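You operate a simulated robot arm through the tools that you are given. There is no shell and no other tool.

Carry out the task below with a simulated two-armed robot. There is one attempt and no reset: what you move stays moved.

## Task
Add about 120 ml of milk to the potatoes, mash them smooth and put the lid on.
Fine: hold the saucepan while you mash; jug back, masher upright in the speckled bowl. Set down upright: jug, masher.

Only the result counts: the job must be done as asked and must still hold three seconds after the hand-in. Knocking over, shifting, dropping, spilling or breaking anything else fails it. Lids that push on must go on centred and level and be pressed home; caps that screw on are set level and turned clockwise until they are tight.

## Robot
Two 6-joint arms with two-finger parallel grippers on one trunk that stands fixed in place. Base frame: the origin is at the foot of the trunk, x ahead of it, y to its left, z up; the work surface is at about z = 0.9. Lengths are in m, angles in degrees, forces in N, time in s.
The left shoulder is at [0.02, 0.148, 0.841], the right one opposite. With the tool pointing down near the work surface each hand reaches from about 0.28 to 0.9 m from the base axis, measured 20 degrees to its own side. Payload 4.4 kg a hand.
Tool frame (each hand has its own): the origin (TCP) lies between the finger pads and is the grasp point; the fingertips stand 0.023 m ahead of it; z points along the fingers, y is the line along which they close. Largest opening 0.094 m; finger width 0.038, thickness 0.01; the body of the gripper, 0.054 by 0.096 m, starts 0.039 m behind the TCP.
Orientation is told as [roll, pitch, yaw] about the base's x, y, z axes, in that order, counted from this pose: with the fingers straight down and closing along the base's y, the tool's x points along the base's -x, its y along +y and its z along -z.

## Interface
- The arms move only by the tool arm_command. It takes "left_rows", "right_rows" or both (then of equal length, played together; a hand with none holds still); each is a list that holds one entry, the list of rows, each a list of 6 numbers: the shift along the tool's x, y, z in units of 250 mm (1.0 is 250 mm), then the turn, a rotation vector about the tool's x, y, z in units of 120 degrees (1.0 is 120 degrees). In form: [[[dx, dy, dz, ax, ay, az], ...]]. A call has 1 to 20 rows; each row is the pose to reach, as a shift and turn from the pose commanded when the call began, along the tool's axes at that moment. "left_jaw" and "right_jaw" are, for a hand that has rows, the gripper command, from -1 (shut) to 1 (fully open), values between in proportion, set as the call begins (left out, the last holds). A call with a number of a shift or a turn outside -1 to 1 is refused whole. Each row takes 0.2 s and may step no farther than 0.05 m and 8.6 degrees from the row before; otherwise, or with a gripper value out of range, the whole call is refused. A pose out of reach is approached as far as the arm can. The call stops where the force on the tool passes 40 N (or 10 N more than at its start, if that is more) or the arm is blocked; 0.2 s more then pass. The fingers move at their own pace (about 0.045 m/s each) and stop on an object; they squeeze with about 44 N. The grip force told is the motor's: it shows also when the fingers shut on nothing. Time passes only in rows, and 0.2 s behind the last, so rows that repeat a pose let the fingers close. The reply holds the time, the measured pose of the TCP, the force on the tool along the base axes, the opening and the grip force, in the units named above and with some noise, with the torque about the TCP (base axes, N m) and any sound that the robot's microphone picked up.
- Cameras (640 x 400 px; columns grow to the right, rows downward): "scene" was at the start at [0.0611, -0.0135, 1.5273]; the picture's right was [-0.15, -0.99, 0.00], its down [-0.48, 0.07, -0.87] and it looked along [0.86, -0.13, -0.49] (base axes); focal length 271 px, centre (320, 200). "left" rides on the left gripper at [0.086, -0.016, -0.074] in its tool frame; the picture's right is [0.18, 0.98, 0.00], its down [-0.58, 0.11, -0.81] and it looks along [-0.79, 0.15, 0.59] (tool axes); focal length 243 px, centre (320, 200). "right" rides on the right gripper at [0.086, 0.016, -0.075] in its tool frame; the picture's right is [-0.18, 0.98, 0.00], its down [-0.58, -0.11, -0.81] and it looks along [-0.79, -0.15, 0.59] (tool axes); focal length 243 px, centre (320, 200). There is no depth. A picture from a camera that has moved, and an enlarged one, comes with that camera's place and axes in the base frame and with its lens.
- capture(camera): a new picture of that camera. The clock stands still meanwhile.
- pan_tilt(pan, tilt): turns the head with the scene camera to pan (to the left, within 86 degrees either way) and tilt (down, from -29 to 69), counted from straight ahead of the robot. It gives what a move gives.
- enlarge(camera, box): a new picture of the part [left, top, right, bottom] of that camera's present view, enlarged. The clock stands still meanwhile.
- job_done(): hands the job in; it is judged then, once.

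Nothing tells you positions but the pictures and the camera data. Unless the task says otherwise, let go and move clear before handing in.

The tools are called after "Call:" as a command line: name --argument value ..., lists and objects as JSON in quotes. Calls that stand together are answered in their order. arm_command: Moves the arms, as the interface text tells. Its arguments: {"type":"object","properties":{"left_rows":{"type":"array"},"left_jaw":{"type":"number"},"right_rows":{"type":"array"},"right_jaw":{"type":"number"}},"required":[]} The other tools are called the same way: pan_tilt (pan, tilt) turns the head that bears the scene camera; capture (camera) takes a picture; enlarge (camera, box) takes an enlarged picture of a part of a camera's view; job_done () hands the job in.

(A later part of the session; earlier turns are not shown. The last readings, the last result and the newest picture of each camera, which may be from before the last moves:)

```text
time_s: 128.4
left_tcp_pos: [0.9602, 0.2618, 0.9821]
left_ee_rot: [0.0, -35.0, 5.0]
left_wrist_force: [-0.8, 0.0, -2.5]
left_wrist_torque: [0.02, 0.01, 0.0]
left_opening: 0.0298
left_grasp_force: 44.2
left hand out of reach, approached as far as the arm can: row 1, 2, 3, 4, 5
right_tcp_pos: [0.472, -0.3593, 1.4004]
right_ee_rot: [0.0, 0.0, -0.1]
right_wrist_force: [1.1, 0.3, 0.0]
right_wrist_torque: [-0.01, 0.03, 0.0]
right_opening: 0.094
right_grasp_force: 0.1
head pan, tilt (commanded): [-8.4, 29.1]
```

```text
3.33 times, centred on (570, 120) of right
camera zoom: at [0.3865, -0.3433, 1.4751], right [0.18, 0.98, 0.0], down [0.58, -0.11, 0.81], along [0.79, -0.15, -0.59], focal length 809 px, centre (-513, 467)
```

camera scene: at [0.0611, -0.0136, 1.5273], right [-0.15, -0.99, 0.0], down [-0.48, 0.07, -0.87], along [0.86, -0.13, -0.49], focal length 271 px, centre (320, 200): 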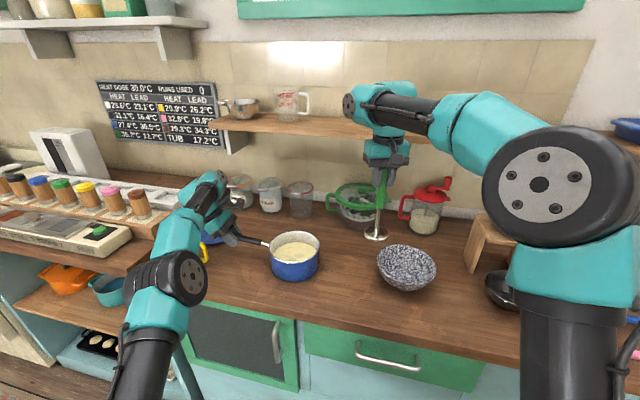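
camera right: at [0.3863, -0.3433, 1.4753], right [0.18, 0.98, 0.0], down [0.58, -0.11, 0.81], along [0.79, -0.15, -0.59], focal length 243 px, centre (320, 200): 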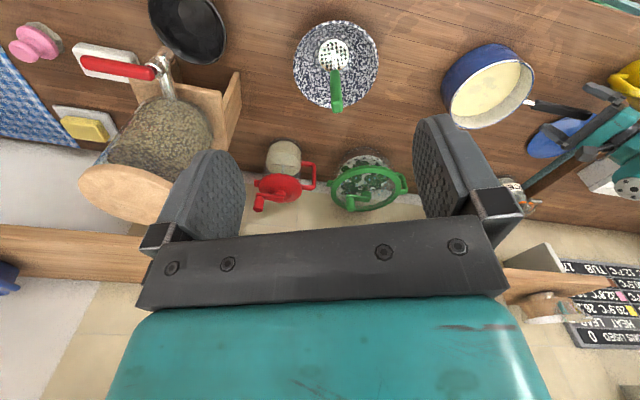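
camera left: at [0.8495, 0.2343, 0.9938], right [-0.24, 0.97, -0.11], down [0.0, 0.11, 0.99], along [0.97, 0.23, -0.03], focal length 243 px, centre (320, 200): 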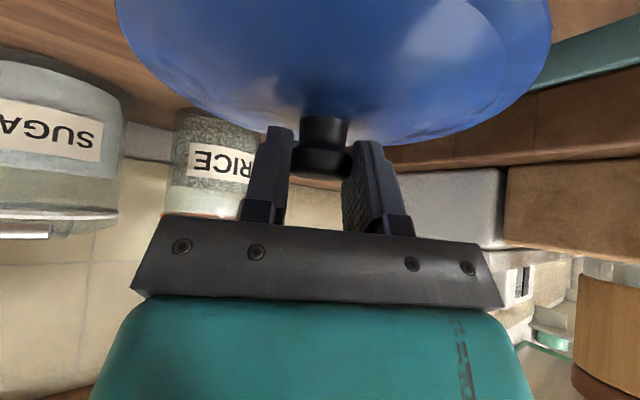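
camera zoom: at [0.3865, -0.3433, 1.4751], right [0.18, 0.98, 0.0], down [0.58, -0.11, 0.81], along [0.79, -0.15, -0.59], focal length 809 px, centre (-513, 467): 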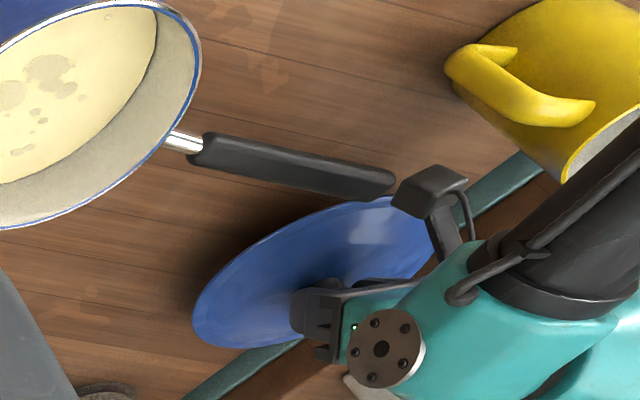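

The lid is up (about 2.5 N) and level. I raise it while drawing back toward the robot, keeping clear of the pan handle and the jug.

Call:
arm_command --left_rows '[[[-0.015, 0.009, -0.067, 0, 0, 0], [-0.031, 0.019, -0.135, 0, 0, 0], [-0.046, 0.028, -0.202, 0, 0, 0], [-0.057, 0.032, -0.276, 0, 0, 0], [-0.068, 0.036, -0.35, 0, 0, 0], [-0.079, 0.04, -0.423, 0, 0, 0], [-0.079, 0.04, -0.423, 0, 0, 0]]]'

Call:
enlarge --camera "right" --box '[480, 40, 640, 200]'

Call:
enlarge --camera "scene" --box '[140, 150, 340, 300]'

```text
time_s: 130.0
left_tcp_pos: [0.9397, 0.2697, 1.0872]
left_ee_rot: [0.5, -34.8, 5.3]
left_wrist_force: [1.4, -1.1, -4.0]
left_wrist_torque: [0.05, 0.03, 0.08]
left_opening: 0.0295
left_grasp_force: 43.8
left hand out of reach, approached as far as the arm can: row 3, 4, 5, 6, 7
right_tcp_pos: [0.4737, -0.358, 1.3993]
right_ee_rot: [-0.1, 0.0, 0.0]
right_wrist_force: [0.4, -0.8, 0.0]
right_wrist_torque: [0.03, 0.07, -0.05]
right_opening: 0.0939
right_grasp_force: 0.1
head pan, tilt (commanded): [-8.4, 29.1]
```

```text
2.50 times, centred on (560, 120) of right
camera zoom: at [0.3875, -0.3437, 1.4747], right [0.18, 0.98, 0.0], down [0.58, -0.11, 0.81], along [0.79, -0.15, -0.59], focal length 606 px, centre (-280, 400)
```

zoom: 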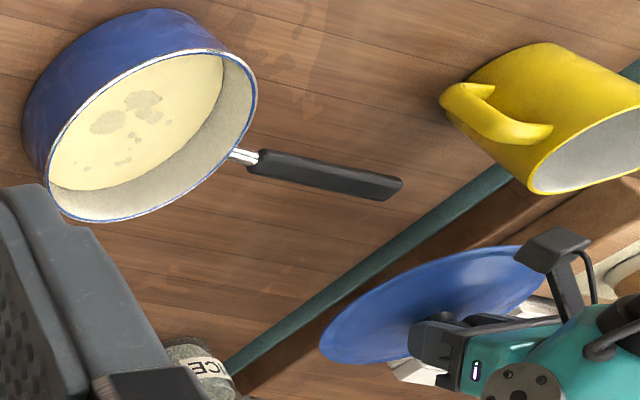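

```text
2.67 times, centred on (240, 225) of scene
camera zoom: at [0.0621, -0.0138, 1.5273], right [-0.15, -0.99, 0.0], down [-0.48, 0.07, -0.87], along [0.86, -0.13, -0.49], focal length 723 px, centre (533, 133)
```

zoom: 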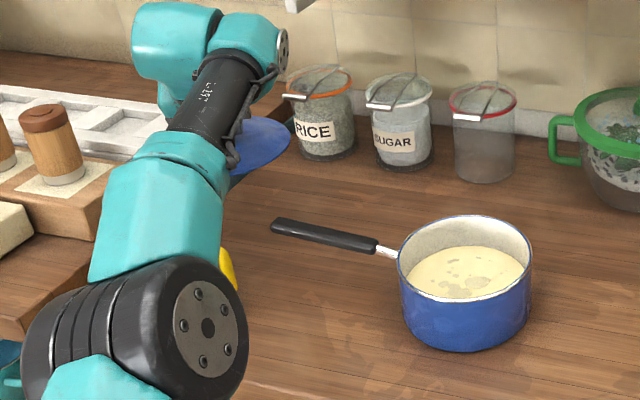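

Call:
arm_command --left_rows '[[[0.03, -0.03, -0.04, 0, 0, 0], [0.08, -0.08, -0.11, 0, 0, 0], [0.14, -0.14, -0.19, 0, 0, 0], [0.19, -0.2, -0.26, 0, 0, 0], [0.238, -0.248, -0.327, 0, 0, 0], [0.238, -0.248, -0.327, 0, 0, 0]]]'

Call:
capture --camera "left"

Call:
capture --camera "scene"

Call:
capture --camera "right"

```text
time_s: 131.4
left_tcp_pos: [0.8252, 0.1954, 1.1125]
left_ee_rot: [0.1, -34.9, 4.9]
left_wrist_force: [-0.5, -0.4, -2.0]
left_wrist_torque: [-0.04, 0.04, -0.01]
left_opening: 0.0293
left_grasp_force: 43.5
right_tcp_pos: [0.4719, -0.3594, 1.401]
right_ee_rot: [0.0, -0.1, 0.0]
right_wrist_force: [-0.6, -0.1, 0.8]
right_wrist_torque: [-0.02, 0.01, 0.01]
right_opening: 0.094
right_grasp_force: 0.1
head pan, tilt (commanded): [-8.4, 29.1]
```

```text
taken
camera left: at [0.7145, 0.1689, 1.1242], right [-0.24, 0.97, -0.11], down [0.0, 0.11, 0.99], along [0.97, 0.23, -0.03], focal length 243 px, centre (320, 200)
```

left: 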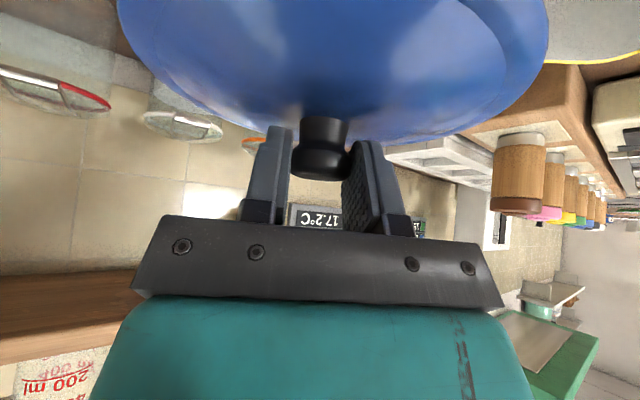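

```text
taken
camera scene: at [0.0612, -0.0134, 1.5273], right [-0.15, -0.99, 0.0], down [-0.48, 0.07, -0.87], along [0.86, -0.13, -0.49], focal length 271 px, centre (320, 200)
```

scene: 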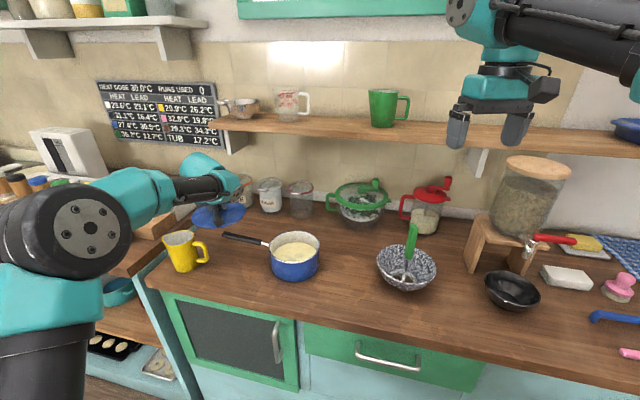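

```text
taken
camera right: at [0.3865, -0.3433, 1.4751], right [0.18, 0.98, 0.0], down [0.58, -0.11, 0.81], along [0.79, -0.15, -0.59], focal length 243 px, centre (320, 200)
```

right: 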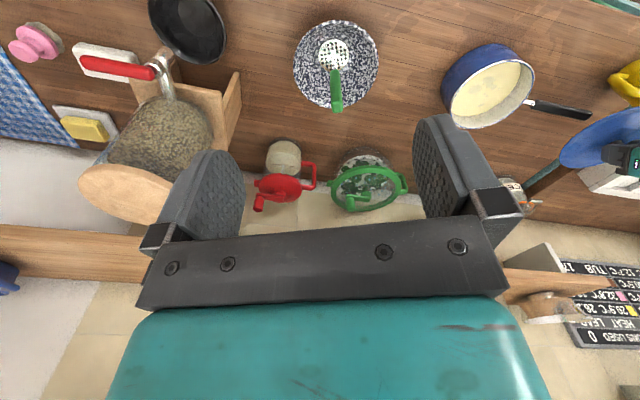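

Call:
enlarge --camera "scene" --box '[170, 170, 330, 290]'

Call:
enlarge --camera "right" --box '[430, 30, 640, 190]'

Call:
enlarge --camera "left" --box '[100, 0, 560, 240]'

```text
3.33 times, centred on (250, 230) of scene
camera zoom: at [0.0612, -0.0134, 1.5273], right [-0.15, -0.99, 0.0], down [-0.48, 0.07, -0.87], along [0.86, -0.13, -0.49], focal length 904 px, centre (553, 100)
```

zoom: 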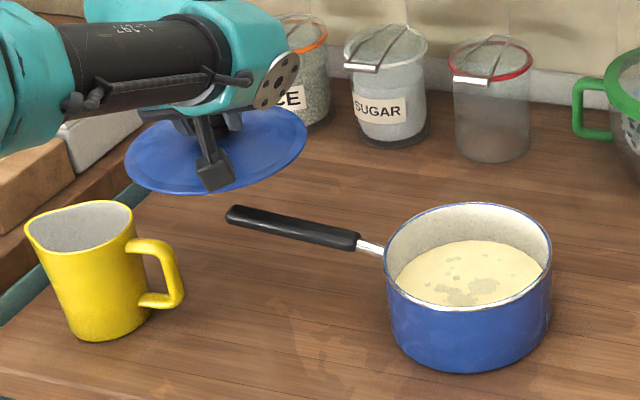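

```text
2.50 times, centred on (535, 110) of right
camera zoom: at [0.3865, -0.3433, 1.4751], right [0.18, 0.98, 0.0], down [0.58, -0.11, 0.81], along [0.79, -0.15, -0.59], focal length 606 px, centre (-218, 425)
```

zoom: 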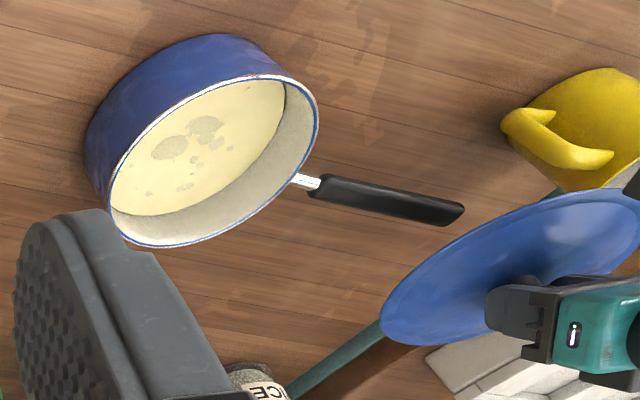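

```text
1.39 times, centred on (330, 120) of left
camera zoom: at [0.7145, 0.1689, 1.1242], right [-0.24, 0.97, -0.11], down [0.0, 0.11, 0.99], along [0.97, 0.23, -0.03], focal length 338 px, centre (306, 311)
```

zoom: 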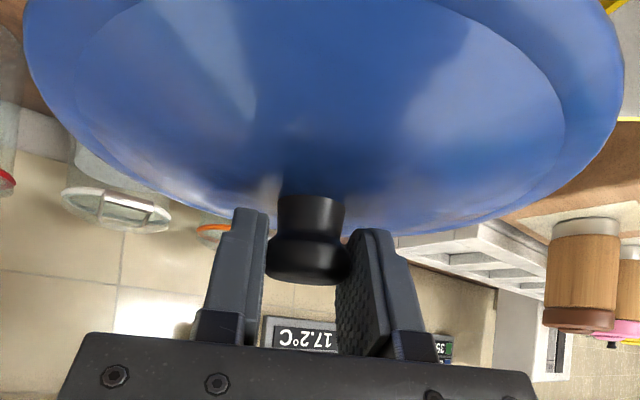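

The lid is held level. I carry it over the pan (centre about (0.749, -0.032)) at a safe height.

Call:
arm_command --left_rows '[[[0.02, -0.045, -0.009, 0, 0, 0], [0.055, -0.135, -0.029, 0, 0, 0], [0.095, -0.235, -0.05, 0, 0, 0], [0.135, -0.335, -0.071, 0, 0, 0], [0.175, -0.435, -0.092, 0, 0, 0], [0.215, -0.535, -0.113, 0, 0, 0], [0.255, -0.635, -0.135, 0, 0, 0], [0.3, -0.74, -0.157, 0, 0, 0], [0.335, -0.83, -0.176, 0, 0, 0], [0.354, -0.878, -0.186, 0, 0, 0], [0.354, -0.878, -0.186, 0, 0, 0]]]'

Call:
capture --camera "scene"

Call:
enlarge --camera "scene" --box '[220, 160, 380, 300]'

Call:
enlarge --camera "right" --box '[400, 20, 580, 180]'

```text
time_s: 133.8
left_tcp_pos: [0.7469, -0.0298, 1.0996]
left_ee_rot: [0.1, -35.0, 5.1]
left_wrist_force: [0.2, 0.5, -1.7]
left_wrist_torque: [0.01, 0.01, -0.03]
left_opening: 0.0294
left_grasp_force: 43.7
right_tcp_pos: [0.4736, -0.3578, 1.3992]
right_ee_rot: [0.1, 0.0, 0.0]
right_wrist_force: [-0.6, -0.3, 0.9]
right_wrist_torque: [0.01, -0.03, 0.02]
right_opening: 0.0942
right_grasp_force: 0.0
head pan, tilt (commanded): [-8.4, 29.1]
```

```text
taken
camera scene: at [0.0612, -0.0134, 1.5273], right [-0.15, -0.99, 0.0], down [-0.48, 0.07, -0.87], along [0.86, -0.13, -0.49], focal length 271 px, centre (320, 200)
```

scene: 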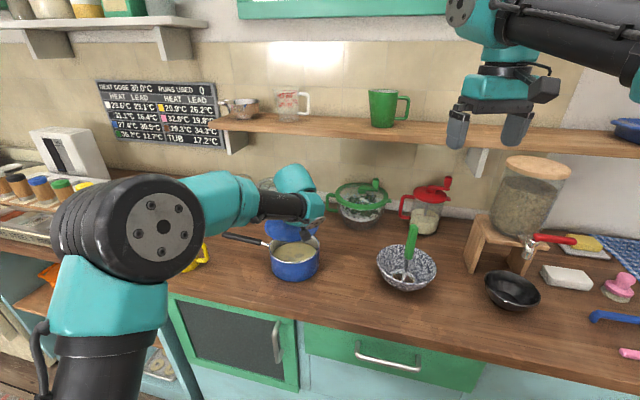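

```text
2.86 times, centred on (300, 230) of scene
camera zoom: at [0.0612, -0.0134, 1.5273], right [-0.15, -0.99, 0.0], down [-0.48, 0.07, -0.87], along [0.86, -0.13, -0.49], focal length 775 px, centre (377, 114)
```

zoom: 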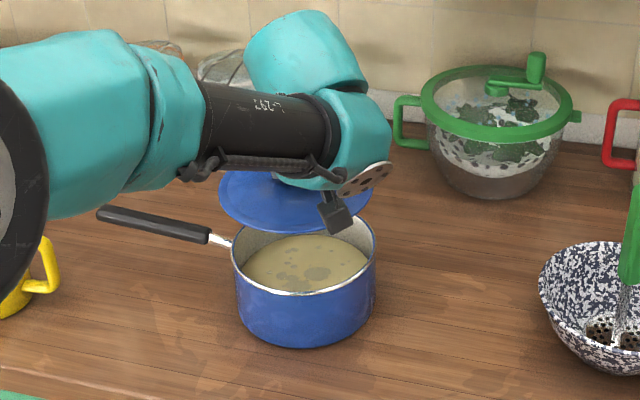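

```text
2.50 times, centred on (490, 100) of right
camera zoom: at [0.3865, -0.3433, 1.4751], right [0.18, 0.98, 0.0], down [0.58, -0.11, 0.81], along [0.79, -0.15, -0.59], focal length 606 px, centre (-105, 450)
```

zoom: 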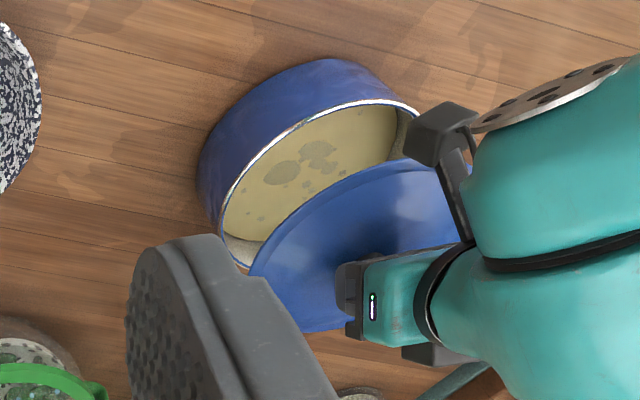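

Call:
arm_command --left_rows '[[[0.025, 0, 0.036, 0, 0, 0], [0.05, 0, 0.072, 0, 0, 0], [0.075, 0, 0.107, 0, 0, 0], [0.1, 0, 0.143, 0, 0, 0], [0.125, 0, 0.179, 0, 0, 0], [0.125, 0, 0.179, 0, 0, 0]]]'

Call:
enlarge --camera "scene" --box '[250, 200, 350, 290]'

Call:
enlarge --camera "right" --box '[420, 20, 560, 150]'

Call:
capture --camera "left"

```text
time_s: 135.2
left_tcp_pos: [0.7464, -0.0295, 1.0461]
left_ee_rot: [0.0, -35.1, 5.0]
left_wrist_force: [0.5, 0.7, -1.3]
left_wrist_torque: [0.01, 0.01, -0.03]
left_opening: 0.0292
left_grasp_force: 44.3
right_tcp_pos: [0.4731, -0.3592, 1.4009]
right_ee_rot: [0.0, 0.0, 0.0]
right_wrist_force: [-0.1, 0.5, -1.0]
right_wrist_torque: [0.01, -0.01, 0.03]
right_opening: 0.0943
right_grasp_force: 0.0
head pan, tilt (commanded): [-8.4, 29.1]
```

```text
4.44 times, centred on (300, 245) of scene
camera zoom: at [0.0611, -0.0135, 1.5273], right [-0.15, -0.99, 0.0], down [-0.48, 0.07, -0.87], along [0.86, -0.13, -0.49], focal length 1205 px, centre (409, 0)
```

zoom: 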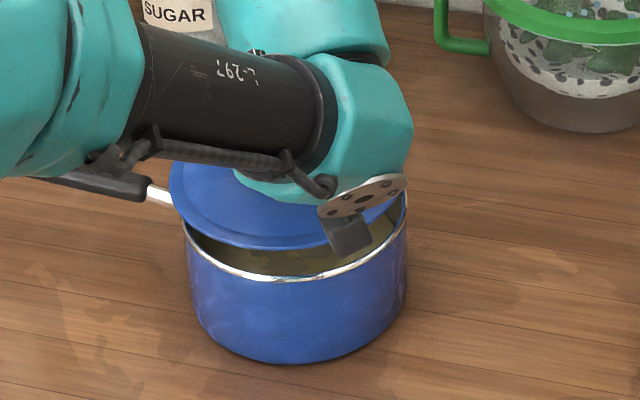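

```text
3.08 times, centred on (490, 85) of right
camera zoom: at [0.3865, -0.3433, 1.4751], right [0.18, 0.98, 0.0], down [0.58, -0.11, 0.81], along [0.79, -0.15, -0.59], focal length 746 px, centre (-203, 554)
```

zoom: 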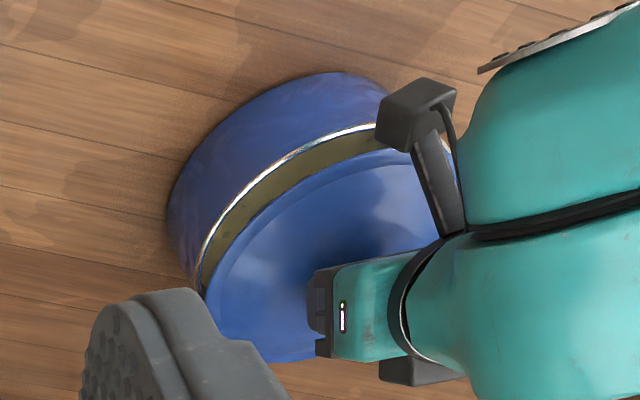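

```text
taken
camera left: at [0.6352, -0.0559, 1.0585], right [-0.24, 0.97, -0.11], down [0.0, 0.11, 0.99], along [0.97, 0.23, -0.03], focal length 243 px, centre (320, 200)
```

left: 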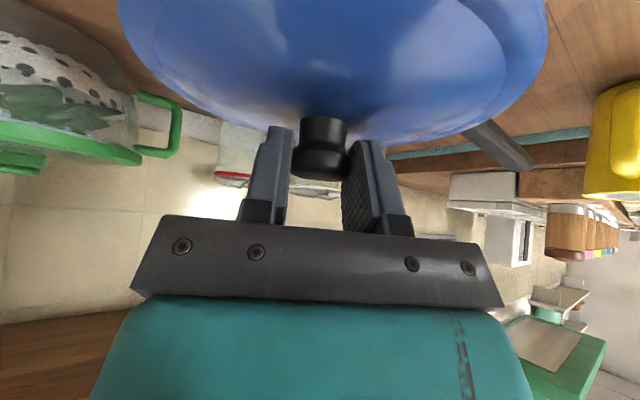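

Call:
enlarge --camera "scene" --box '[280, 230, 345, 270]'

Call:
enlarge --camera "scene" --box '[280, 225, 305, 270]'

Call:
enlarge --camera "right" --box '[455, 35, 535, 145]'

```text
9.85 times, centred on (312, 250) of scene
camera zoom: at [0.0611, -0.0135, 1.5273], right [-0.15, -0.99, 0.0], down [-0.48, 0.07, -0.87], along [0.86, -0.13, -0.49], focal length 2670 px, centre (394, -292)
```

zoom: 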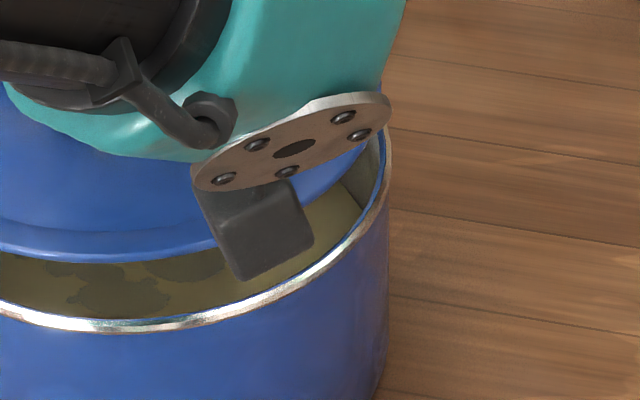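

```text
8.89 times, centred on (292, 248) of scene
camera zoom: at [0.0611, -0.0135, 1.5273], right [-0.15, -0.99, 0.0], down [-0.48, 0.07, -0.87], along [0.86, -0.13, -0.49], focal length 2410 px, centre (564, -222)
```

zoom: 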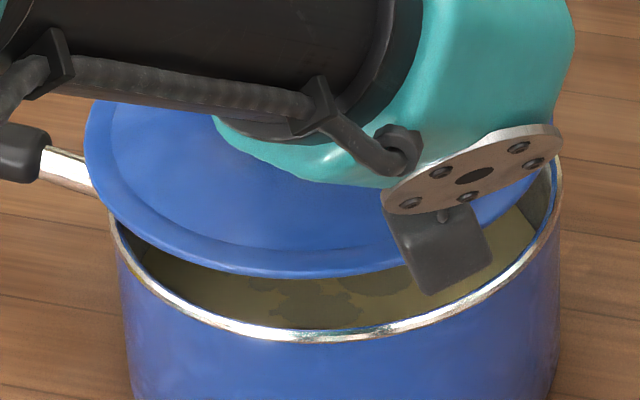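

```text
3.64 times, centred on (495, 90) of right
camera zoom: at [0.3865, -0.3433, 1.4751], right [0.18, 0.98, 0.0], down [0.58, -0.11, 0.81], along [0.79, -0.15, -0.59], focal length 882 px, centre (-316, 600)
```

zoom: 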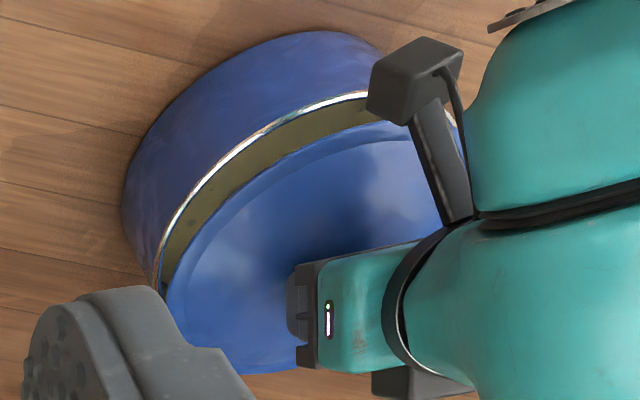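

The lid is about 4 mm off toward +y relative to the pan. I shift it and lower to just above the rim.

Call:
arm_command --left_rows '[[[0.001, -0.015, -0.001, 0, 0, 0], [0.012, -0.015, 0.016, 0, 0, 0], [0.022, -0.015, 0.03, 0, 0, 0], [0.022, -0.015, 0.03, 0, 0, 0]]]'

Call:
enlarge --camera "scene" --box '[280, 225, 305, 270]'

Call:
enlarge --camera "right" --box '[455, 35, 535, 145]'

```text
time_s: 136.2
left_tcp_pos: [0.7462, -0.0321, 1.0372]
left_ee_rot: [0.0, -35.0, 4.9]
left_wrist_force: [-0.3, -0.3, -1.9]
left_wrist_torque: [0.01, -0.01, -0.01]
left_opening: 0.0293
left_grasp_force: 44.5
right_tcp_pos: [0.4726, -0.3592, 1.4]
right_ee_rot: [0.0, 0.0, 0.0]
right_wrist_force: [0.8, 0.2, -0.3]
right_wrist_torque: [0.01, 0.02, -0.01]
right_opening: 0.094
right_grasp_force: 0.0
head pan, tilt (commanded): [-8.4, 29.1]
```

```text
8.89 times, centred on (292, 248) of scene
camera zoom: at [0.0612, -0.0135, 1.5273], right [-0.15, -0.99, 0.0], down [-0.48, 0.07, -0.87], along [0.86, -0.13, -0.49], focal length 2410 px, centre (564, -222)
```

zoom: 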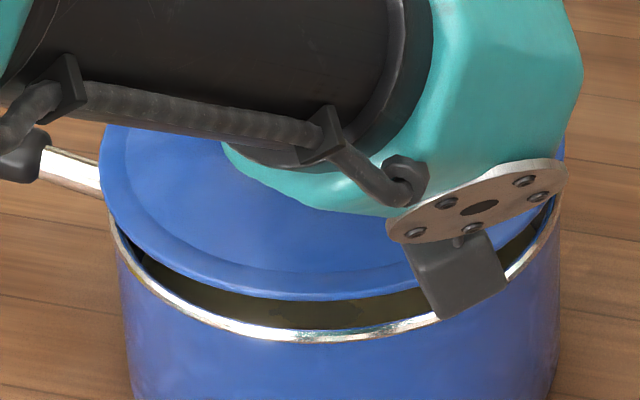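

```text
3.64 times, centred on (495, 90) of right
camera zoom: at [0.3865, -0.3434, 1.4751], right [0.18, 0.98, 0.0], down [0.58, -0.11, 0.81], along [0.79, -0.15, -0.59], focal length 882 px, centre (-316, 600)
```

zoom: 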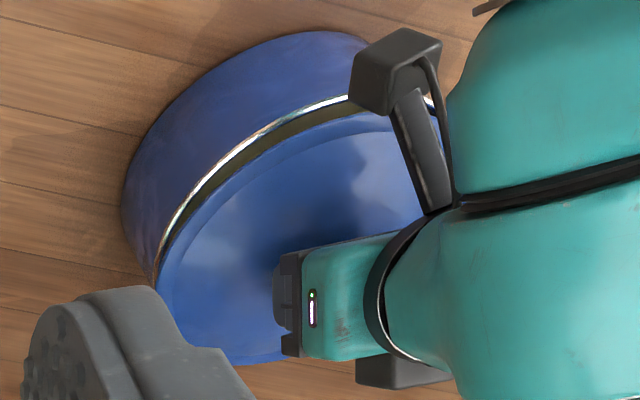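

Call:
enlarge --camera "right" --box '[490, 60, 530, 100]'

Call:
enlarge --camera "right" --box '[490, 95, 530, 135]'

Call:
enlarge --camera "scene" --box '[265, 235, 325, 270]'

```text
10.00 times, centred on (510, 80) of right
camera zoom: at [0.3865, -0.3434, 1.4751], right [0.18, 0.98, 0.0], down [0.58, -0.11, 0.81], along [0.79, -0.15, -0.59], focal length 2426 px, centre (-1580, 1400)
```

zoom: 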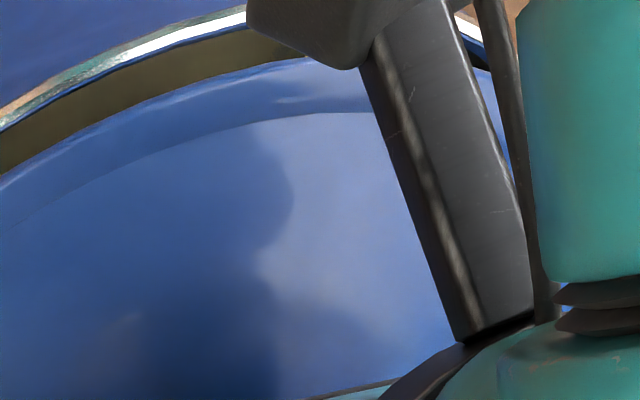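

```text
10.00 times, centred on (510, 115) of right
camera zoom: at [0.3865, -0.3434, 1.4751], right [0.18, 0.98, 0.0], down [0.58, -0.11, 0.81], along [0.79, -0.15, -0.59], focal length 2426 px, centre (-1580, 1050)
```

zoom: 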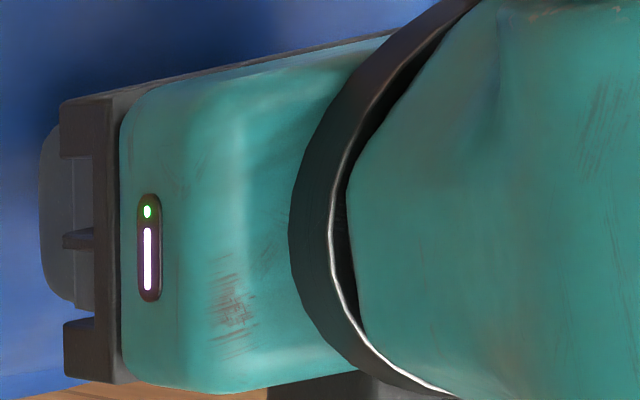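

```text
10.67 times, centred on (295, 252) of scene
camera zoom: at [0.0612, -0.0135, 1.5273], right [-0.15, -0.99, 0.0], down [-0.48, 0.07, -0.87], along [0.86, -0.13, -0.49], focal length 2892 px, centre (587, -360)
```

zoom: 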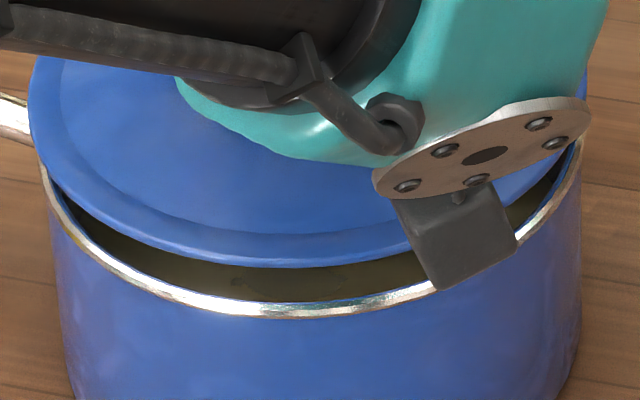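

Alignment looks good in y; I lower slowly and watch the force for seating (flange on rim would stop near 1.031, seated near 1.018).

Call:
arm_command --left_rows '[[[0.0046, 0, 0.0066, 0, 0, 0], [0.0092, 0, 0.0131, 0, 0, 0], [0.0138, 0, 0.0197, 0, 0, 0], [0.0138, 0, 0.0197, 0, 0, 0]]]'

Call:
arm_command --left_rows '[[[0.0046, 0, 0.0066, 0, 0, 0], [0.0069, 0, 0.0098, 0, 0, 0], [0.0069, 0, 0.0098, 0, 0, 0]]]'

```text
time_s: 137.2
left_tcp_pos: [0.7459, -0.0325, 1.0337]
left_ee_rot: [-0.1, -35.2, 5.1]
left_wrist_force: [-3.2, -0.2, 20.7]
left_wrist_torque: [0.02, -1.36, -0.25]
left_opening: 0.0292
left_grasp_force: 44.0
right_tcp_pos: [0.473, -0.3593, 1.3995]
right_ee_rot: [-0.1, 0.0, 0.0]
right_wrist_force: [-0.5, -0.4, 0.1]
right_wrist_torque: [-0.02, -0.02, 0.0]
right_opening: 0.0941
right_grasp_force: 0.1
head pan, tilt (commanded): [-8.4, 29.1]
```

```text
time_s: 138.0
left_tcp_pos: [0.7458, -0.0329, 1.0301]
left_ee_rot: [-0.1, -35.1, 4.9]
left_wrist_force: [-12.6, -1.0, 33.3]
left_wrist_torque: [0.03, -0.51, -0.08]
left_opening: 0.0291
left_grasp_force: 43.9
right_tcp_pos: [0.4717, -0.3577, 1.4005]
right_ee_rot: [-0.1, 0.0, 0.1]
right_wrist_force: [0.3, 0.2, -0.1]
right_wrist_torque: [0.02, -0.02, 0.02]
right_opening: 0.0941
right_grasp_force: 0.1
head pan, tilt (commanded): [-8.4, 29.1]
```

The far side touched first and the reaction pushes toward -x, so the lid is a few millimetres too far forward. I lift off, look, and shift back.

Call:
arm_command --left_rows '[[[-0.012, 0, -0.016, 0, 0, 0], [-0.023, 0, -0.033, 0, 0, 0], [-0.0165, 0.0007, -0.0375, 0, 0, 0], [-0.01, 0.0014, -0.042, 0, 0, 0], [-0.01, 0.0014, -0.042, 0, 0, 0]]]'

Call:
enlarge --camera "scene" --box '[265, 235, 325, 270]'

Call:
enlarge --camera "right" --box '[455, 35, 535, 145]'

Call:
capture --camera "left"

```text
time_s: 139.2
left_tcp_pos: [0.7409, -0.0331, 1.0372]
left_ee_rot: [-0.1, -35.0, 5.0]
left_wrist_force: [-0.8, -0.6, -1.9]
left_wrist_torque: [0.0, 0.01, 0.0]
left_opening: 0.029
left_grasp_force: 44.1
right_tcp_pos: [0.4736, -0.3583, 1.4007]
right_ee_rot: [0.0, 0.0, 0.0]
right_wrist_force: [0.2, 0.5, 0.1]
right_wrist_torque: [-0.01, 0.0, -0.01]
right_opening: 0.094
right_grasp_force: 0.1
head pan, tilt (commanded): [-8.4, 29.1]
```

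```text
10.67 times, centred on (295, 252) of scene
camera zoom: at [0.0612, -0.0135, 1.5273], right [-0.15, -0.99, 0.0], down [-0.48, 0.07, -0.87], along [0.86, -0.13, -0.49], focal length 2892 px, centre (587, -360)
```

zoom: 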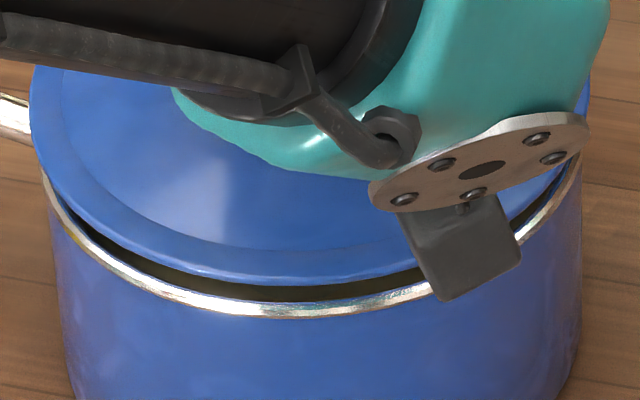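

```text
3.64 times, centred on (495, 90) of right
camera zoom: at [0.3865, -0.3433, 1.4751], right [0.18, 0.98, 0.0], down [0.58, -0.11, 0.81], along [0.79, -0.15, -0.59], focal length 882 px, centre (-316, 600)
```

zoom: 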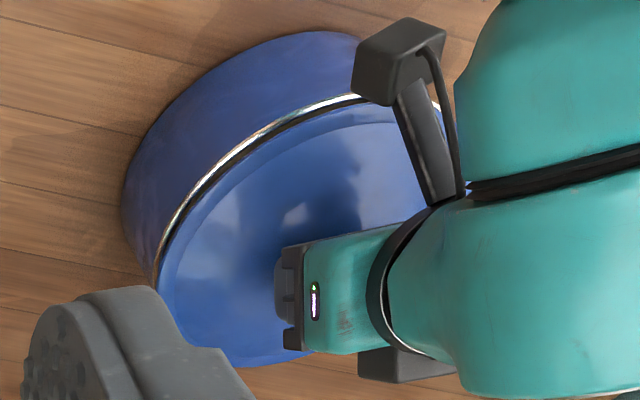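

```text
taken
camera left: at [0.6302, -0.0605, 1.0492], right [-0.24, 0.97, -0.11], down [0.0, 0.11, 0.99], along [0.97, 0.23, -0.03], focal length 243 px, centre (320, 200)
```

left: 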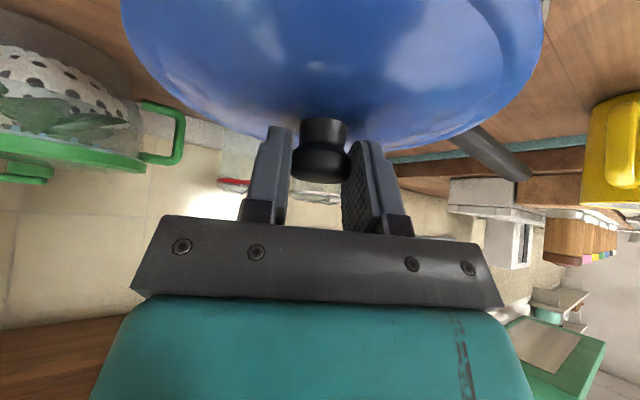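

Call:
enlarge --camera "left" --box '[100, 0, 560, 240]'

Call:
enlarge --camera "right" --box '[490, 60, 530, 100]'

```text
1.39 times, centred on (330, 120) of left
camera zoom: at [0.6302, -0.0605, 1.0492], right [-0.24, 0.97, -0.11], down [0.0, 0.11, 0.99], along [0.97, 0.23, -0.03], focal length 338 px, centre (306, 311)
```

zoom: 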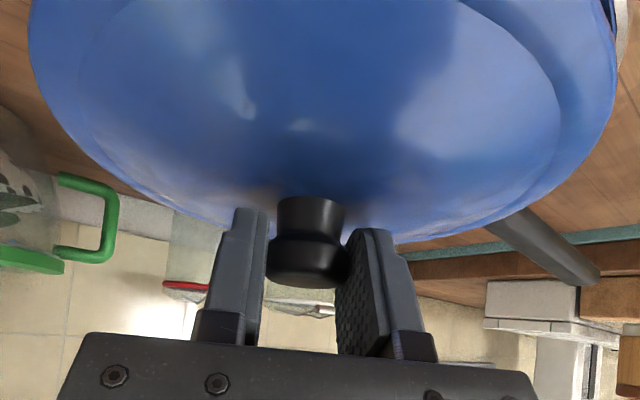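

```text
10.00 times, centred on (510, 80) of right
camera zoom: at [0.3865, -0.3433, 1.4751], right [0.18, 0.98, 0.0], down [0.58, -0.11, 0.81], along [0.79, -0.15, -0.59], focal length 2426 px, centre (-1580, 1400)
```

zoom: 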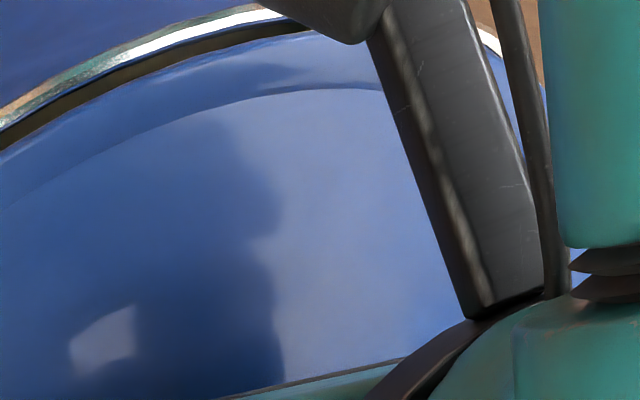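

Call:
arm_command --left_rows '[[[0.0034, 0, 0.0049, 0, 0, 0], [0.0069, 0, 0.0098, 0, 0, 0], [0.0069, 0, 0.0098, 0, 0, 0]]]'

Call:
arm_command --left_rows '[[[0.0023, 0, 0.0033, 0, 0, 0], [0.0023, 0, 0.0033, 0, 0, 0]]]'

Call:
arm_command --left_rows '[[[0.0023, 0, 0.0033, 0, 0, 0], [0.0023, 0, 0.0033, 0, 0, 0]]]'

```text
time_s: 140.0
left_tcp_pos: [0.7409, -0.0323, 1.0343]
left_ee_rot: [0.1, -34.9, 4.9]
left_wrist_force: [0.1, -0.6, -1.9]
left_wrist_torque: [0.03, 0.0, -0.02]
left_opening: 0.029
left_grasp_force: 44.3
right_tcp_pos: [0.4736, -0.3591, 1.4007]
right_ee_rot: [-0.1, 0.0, -0.1]
right_wrist_force: [0.3, 0.2, 0.2]
right_wrist_torque: [-0.01, -0.02, 0.02]
right_opening: 0.0941
right_grasp_force: 0.0
head pan, tilt (commanded): [-8.4, 29.1]
```

```text
time_s: 140.6
left_tcp_pos: [0.741, -0.0331, 1.0322]
left_ee_rot: [0.1, -35.0, 4.9]
left_wrist_force: [-1.0, 0.7, -2.3]
left_wrist_torque: [0.0, 0.01, -0.01]
left_opening: 0.029
left_grasp_force: 43.6
right_tcp_pos: [0.4723, -0.3587, 1.4007]
right_ee_rot: [0.0, 0.1, 0.0]
right_wrist_force: [-0.5, 0.0, 0.7]
right_wrist_torque: [0.03, 0.01, 0.0]
right_opening: 0.0936
right_grasp_force: 0.0
head pan, tilt (commanded): [-8.4, 29.1]
```

```text
time_s: 141.2
left_tcp_pos: [0.7409, -0.0334, 1.0325]
left_ee_rot: [0.0, -35.1, 5.0]
left_wrist_force: [-0.8, 0.4, -1.6]
left_wrist_torque: [0.0, -0.02, 0.02]
left_opening: 0.0287
left_grasp_force: 44.0
right_tcp_pos: [0.4724, -0.3595, 1.4012]
right_ee_rot: [0.0, 0.0, 0.0]
right_wrist_force: [-0.6, 0.1, 0.1]
right_wrist_torque: [-0.02, -0.01, -0.02]
right_opening: 0.0941
right_grasp_force: 0.0
head pan, tilt (commanded): [-8.4, 29.1]
```

Call:
arm_command --left_rows '[[[0.0023, 0, 0.0033, 0, 0, 0], [0.0046, 0, 0.0066, 0, 0, 0], [0.0046, 0, 0.0066, 0, 0, 0]]]'

Call:
arm_command --left_rows '[[[0.0023, 0, 0.0033, 0, 0, 0], [0.0023, 0, 0.0033, 0, 0, 0]]]'

Call:
arm_command --left_rows '[[[0.0023, 0, 0.0033, 0, 0, 0], [0.0023, 0, 0.0033, 0, 0, 0]]]'

```text
time_s: 142.0
left_tcp_pos: [0.7421, -0.0323, 1.0309]
left_ee_rot: [0.0, -35.0, 5.0]
left_wrist_force: [-0.3, 0.4, -2.0]
left_wrist_torque: [0.0, 0.04, 0.01]
left_opening: 0.0292
left_grasp_force: 44.0
right_tcp_pos: [0.4726, -0.3582, 1.4006]
right_ee_rot: [0.0, 0.0, 0.0]
right_wrist_force: [-0.3, 0.5, 0.0]
right_wrist_torque: [-0.02, 0.01, -0.04]
right_opening: 0.0942
right_grasp_force: 0.0
head pan, tilt (commanded): [-8.4, 29.1]
```

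```text
time_s: 142.6
left_tcp_pos: [0.7412, -0.0319, 1.0297]
left_ee_rot: [-0.1, -35.1, 5.0]
left_wrist_force: [1.8, 2.7, 6.7]
left_wrist_torque: [0.06, 0.64, -0.17]
left_opening: 0.0292
left_grasp_force: 43.7
right_tcp_pos: [0.4722, -0.3579, 1.4003]
right_ee_rot: [0.0, 0.0, -0.1]
right_wrist_force: [0.6, -0.6, -0.7]
right_wrist_torque: [-0.03, 0.0, -0.01]
right_opening: 0.0938
right_grasp_force: 0.0
head pan, tilt (commanded): [-8.4, 29.1]
```

```text
time_s: 143.2
left_tcp_pos: [0.742, -0.0338, 1.0311]
left_ee_rot: [-0.1, -35.1, 5.0]
left_wrist_force: [4.6, 3.1, 18.6]
left_wrist_torque: [0.06, 1.19, -0.2]
left_opening: 0.029
left_grasp_force: 43.5
right_tcp_pos: [0.4726, -0.3595, 1.4017]
right_ee_rot: [0.0, 0.0, 0.0]
right_wrist_force: [-0.5, 0.2, 0.0]
right_wrist_torque: [-0.02, 0.01, 0.01]
right_opening: 0.0943
right_grasp_force: 0.0
head pan, tilt (commanded): [-8.4, 29.1]
```

Now the near side touches, so the right place is in between. I lift 3 mm, shift +2.5 mm in x, and lower again.

Call:
arm_command --left_rows '[[[-0.0035, 0, -0.005, 0, 0, 0], [-0.0069, 0, -0.0098, 0, 0, 0], [-0.0151, -0.0009, -0.0041, 0, 0, 0], [-0.0151, -0.0009, -0.0041, 0, 0, 0]]]'

Call:
arm_command --left_rows '[[[0.0023, 0, 0.0033, 0, 0, 0], [0.0046, 0, 0.0066, 0, 0, 0], [0.0046, 0, 0.0066, 0, 0, 0]]]'

Call:
arm_command --left_rows '[[[0.0023, 0, 0.0033, 0, 0, 0], [0.0023, 0, 0.0033, 0, 0, 0]]]'

Call:
arm_command --left_rows '[[[0.0023, 0, 0.0033, 0, 0, 0], [0.0023, 0, 0.0033, 0, 0, 0]]]'

```text
time_s: 144.2
left_tcp_pos: [0.7432, -0.0339, 1.0296]
left_ee_rot: [0.0, -35.0, 4.9]
left_wrist_force: [-7.3, -0.7, 5.3]
left_wrist_torque: [-0.12, 0.85, 0.07]
left_opening: 0.0288
left_grasp_force: 44.3
right_tcp_pos: [0.4725, -0.3578, 1.4011]
right_ee_rot: [0.0, 0.1, 0.0]
right_wrist_force: [-0.1, 0.1, 0.8]
right_wrist_torque: [0.0, 0.03, -0.01]
right_opening: 0.0939
right_grasp_force: 0.0
head pan, tilt (commanded): [-8.4, 29.1]
```

```text
time_s: 145.0
left_tcp_pos: [0.7451, -0.033, 1.0303]
left_ee_rot: [-0.1, -35.1, 5.1]
left_wrist_force: [-3.0, -4.0, 13.4]
left_wrist_torque: [-0.22, 0.93, 0.11]
left_opening: 0.0289
left_grasp_force: 44.2
right_tcp_pos: [0.4729, -0.3589, 1.3997]
right_ee_rot: [0.0, 0.1, -0.1]
right_wrist_force: [0.0, 0.2, -0.3]
right_wrist_torque: [-0.01, 0.03, -0.01]
right_opening: 0.0941
right_grasp_force: 0.1
head pan, tilt (commanded): [-8.4, 29.1]
```

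```text
time_s: 145.6
left_tcp_pos: [0.7445, -0.0332, 1.0304]
left_ee_rot: [-0.1, -35.2, 5.0]
left_wrist_force: [-7.8, -5.0, 29.2]
left_wrist_torque: [-0.11, 0.92, -0.07]
left_opening: 0.0289
left_grasp_force: 43.9
right_tcp_pos: [0.4722, -0.3597, 1.4004]
right_ee_rot: [0.1, -0.1, 0.0]
right_wrist_force: [0.0, 0.6, 0.2]
right_wrist_torque: [0.02, 0.0, 0.04]
right_opening: 0.0941
right_grasp_force: 0.1
head pan, tilt (commanded): [-8.4, 29.1]
```

```text
time_s: 146.3
left_tcp_pos: [0.7443, -0.0318, 1.0303]
left_ee_rot: [-0.2, -35.4, 5.0]
left_wrist_force: [0.3, -1.6, 3.1]
left_wrist_torque: [0.12, -0.37, -0.08]
left_opening: 0.0293
left_grasp_force: 43.9
right_tcp_pos: [0.473, -0.3581, 1.3996]
right_ee_rot: [0.1, 0.0, 0.0]
right_wrist_force: [0.3, -0.9, -0.9]
right_wrist_torque: [0.01, -0.04, -0.01]
right_opening: 0.0941
right_grasp_force: 0.0
head pan, tilt (commanded): [-8.4, 29.1]
stopped in row 2 (left hand): the force on the tool passed its limit at 41 N (the readings are from after the stop); the commanded pose is now the measured one
```

Call:
enlarge --camera "scene" --box '[265, 235, 325, 270]'

Call:
enlarge --camera "right" --box '[455, 35, 535, 145]'

Call:
enlarge --camera "left" --box '[100, 0, 560, 240]'

Call:
enlarge --camera "scene" --box '[220, 190, 360, 290]'

```text
10.67 times, centred on (295, 252) of scene
camera zoom: at [0.061, -0.0135, 1.5273], right [-0.15, -0.99, 0.0], down [-0.48, 0.07, -0.87], along [0.86, -0.13, -0.49], focal length 2892 px, centre (587, -360)
```

zoom: 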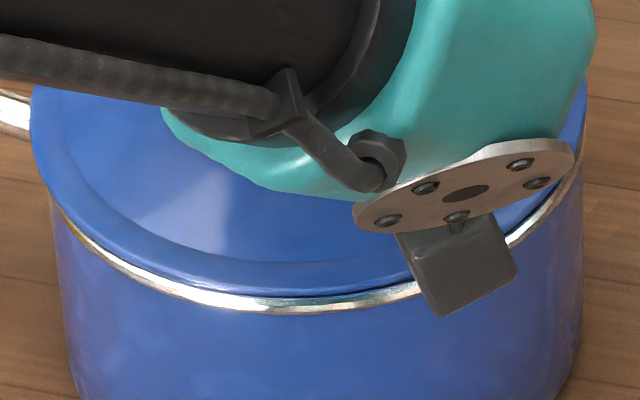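

```text
3.64 times, centred on (495, 90) of right
camera zoom: at [0.3867, -0.3431, 1.475], right [0.18, 0.98, 0.0], down [0.58, -0.11, 0.81], along [0.79, -0.15, -0.59], focal length 882 px, centre (-316, 600)
```

zoom: 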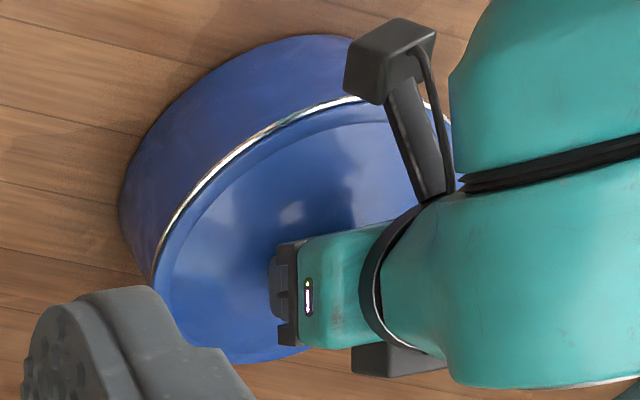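

```text
1.39 times, centred on (330, 120) of left
camera zoom: at [0.6334, -0.0594, 1.0417], right [-0.23, 0.97, -0.11], down [0.0, 0.11, 0.99], along [0.97, 0.23, -0.03], focal length 338 px, centre (306, 311)
```

zoom: 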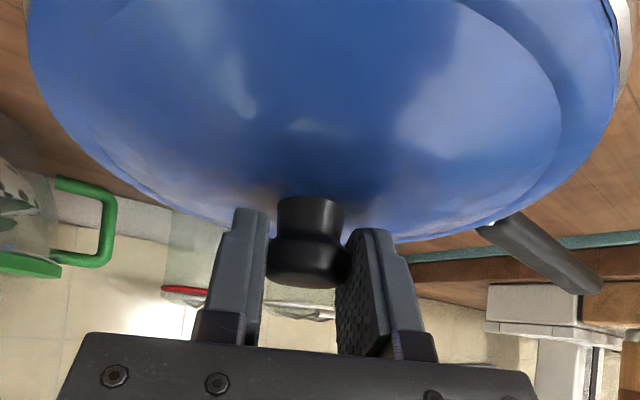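

```text
4.00 times, centred on (290, 240) of scene
camera zoom: at [0.061, -0.0135, 1.5273], right [-0.15, -0.99, 0.0], down [-0.48, 0.07, -0.87], along [0.86, -0.13, -0.49], focal length 1085 px, centre (440, 40)
```

zoom: 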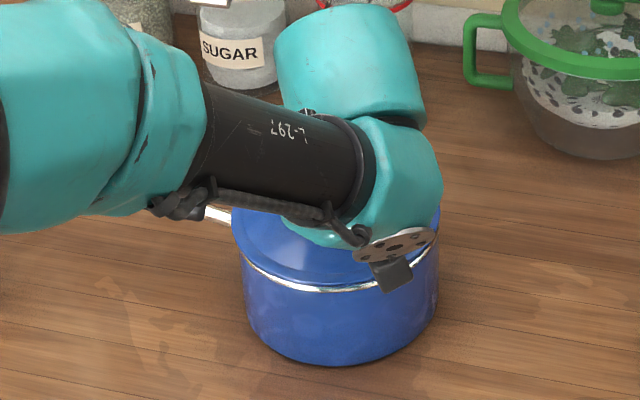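

The lid now appears to lie on the rim. I release it so that it settles, then back off to look at it unobstructed.

Call:
arm_command --left_rows '[[[0, 0, 0, 0, 0, 0], [0, 0, 0, 0, 0, 0], [0, 0, 0, 0, 0, 0], [0, 0, 0, 0, 0, 0], [0, 0, 0, 0, 0, 0]]]' --left_jaw 0.6

Call:
enlarge --camera "scene" --box '[265, 235, 325, 270]'

Call:
enlarge --camera "left" --box '[100, 0, 560, 240]'

```text
time_s: 147.5
left_tcp_pos: [0.7445, -0.0322, 1.0293]
left_ee_rot: [-0.1, -35.2, 5.1]
left_wrist_force: [0.3, 0.6, 0.1]
left_wrist_torque: [0.06, -0.01, -0.02]
left_opening: 0.0756
left_grasp_force: 0.4
right_tcp_pos: [0.4735, -0.3589, 1.4009]
right_ee_rot: [0.0, -0.1, 0.0]
right_wrist_force: [0.5, -1.0, 0.4]
right_wrist_torque: [0.01, 0.0, -0.01]
right_opening: 0.0939
right_grasp_force: 0.0
head pan, tilt (commanded): [-8.4, 29.1]
```

```text
10.67 times, centred on (295, 252) of scene
camera zoom: at [0.0611, -0.0134, 1.5273], right [-0.15, -0.99, 0.0], down [-0.48, 0.07, -0.87], along [0.86, -0.13, -0.49], focal length 2892 px, centre (587, -360)
```

zoom: 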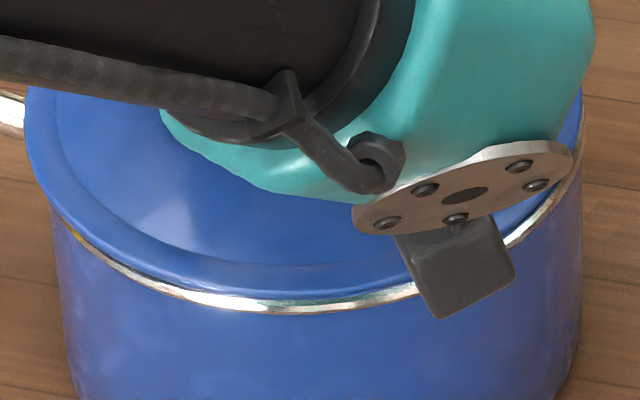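

```text
1.39 times, centred on (330, 120) of left
camera zoom: at [0.6333, -0.0594, 1.041], right [-0.23, 0.97, -0.11], down [0.0, 0.11, 0.99], along [0.97, 0.23, -0.03], focal length 338 px, centre (306, 311)
```

zoom: 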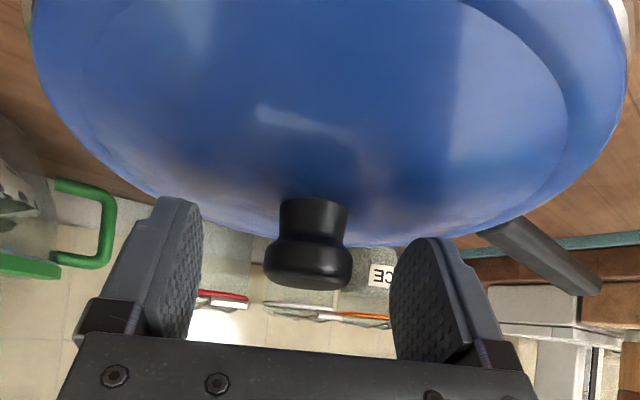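

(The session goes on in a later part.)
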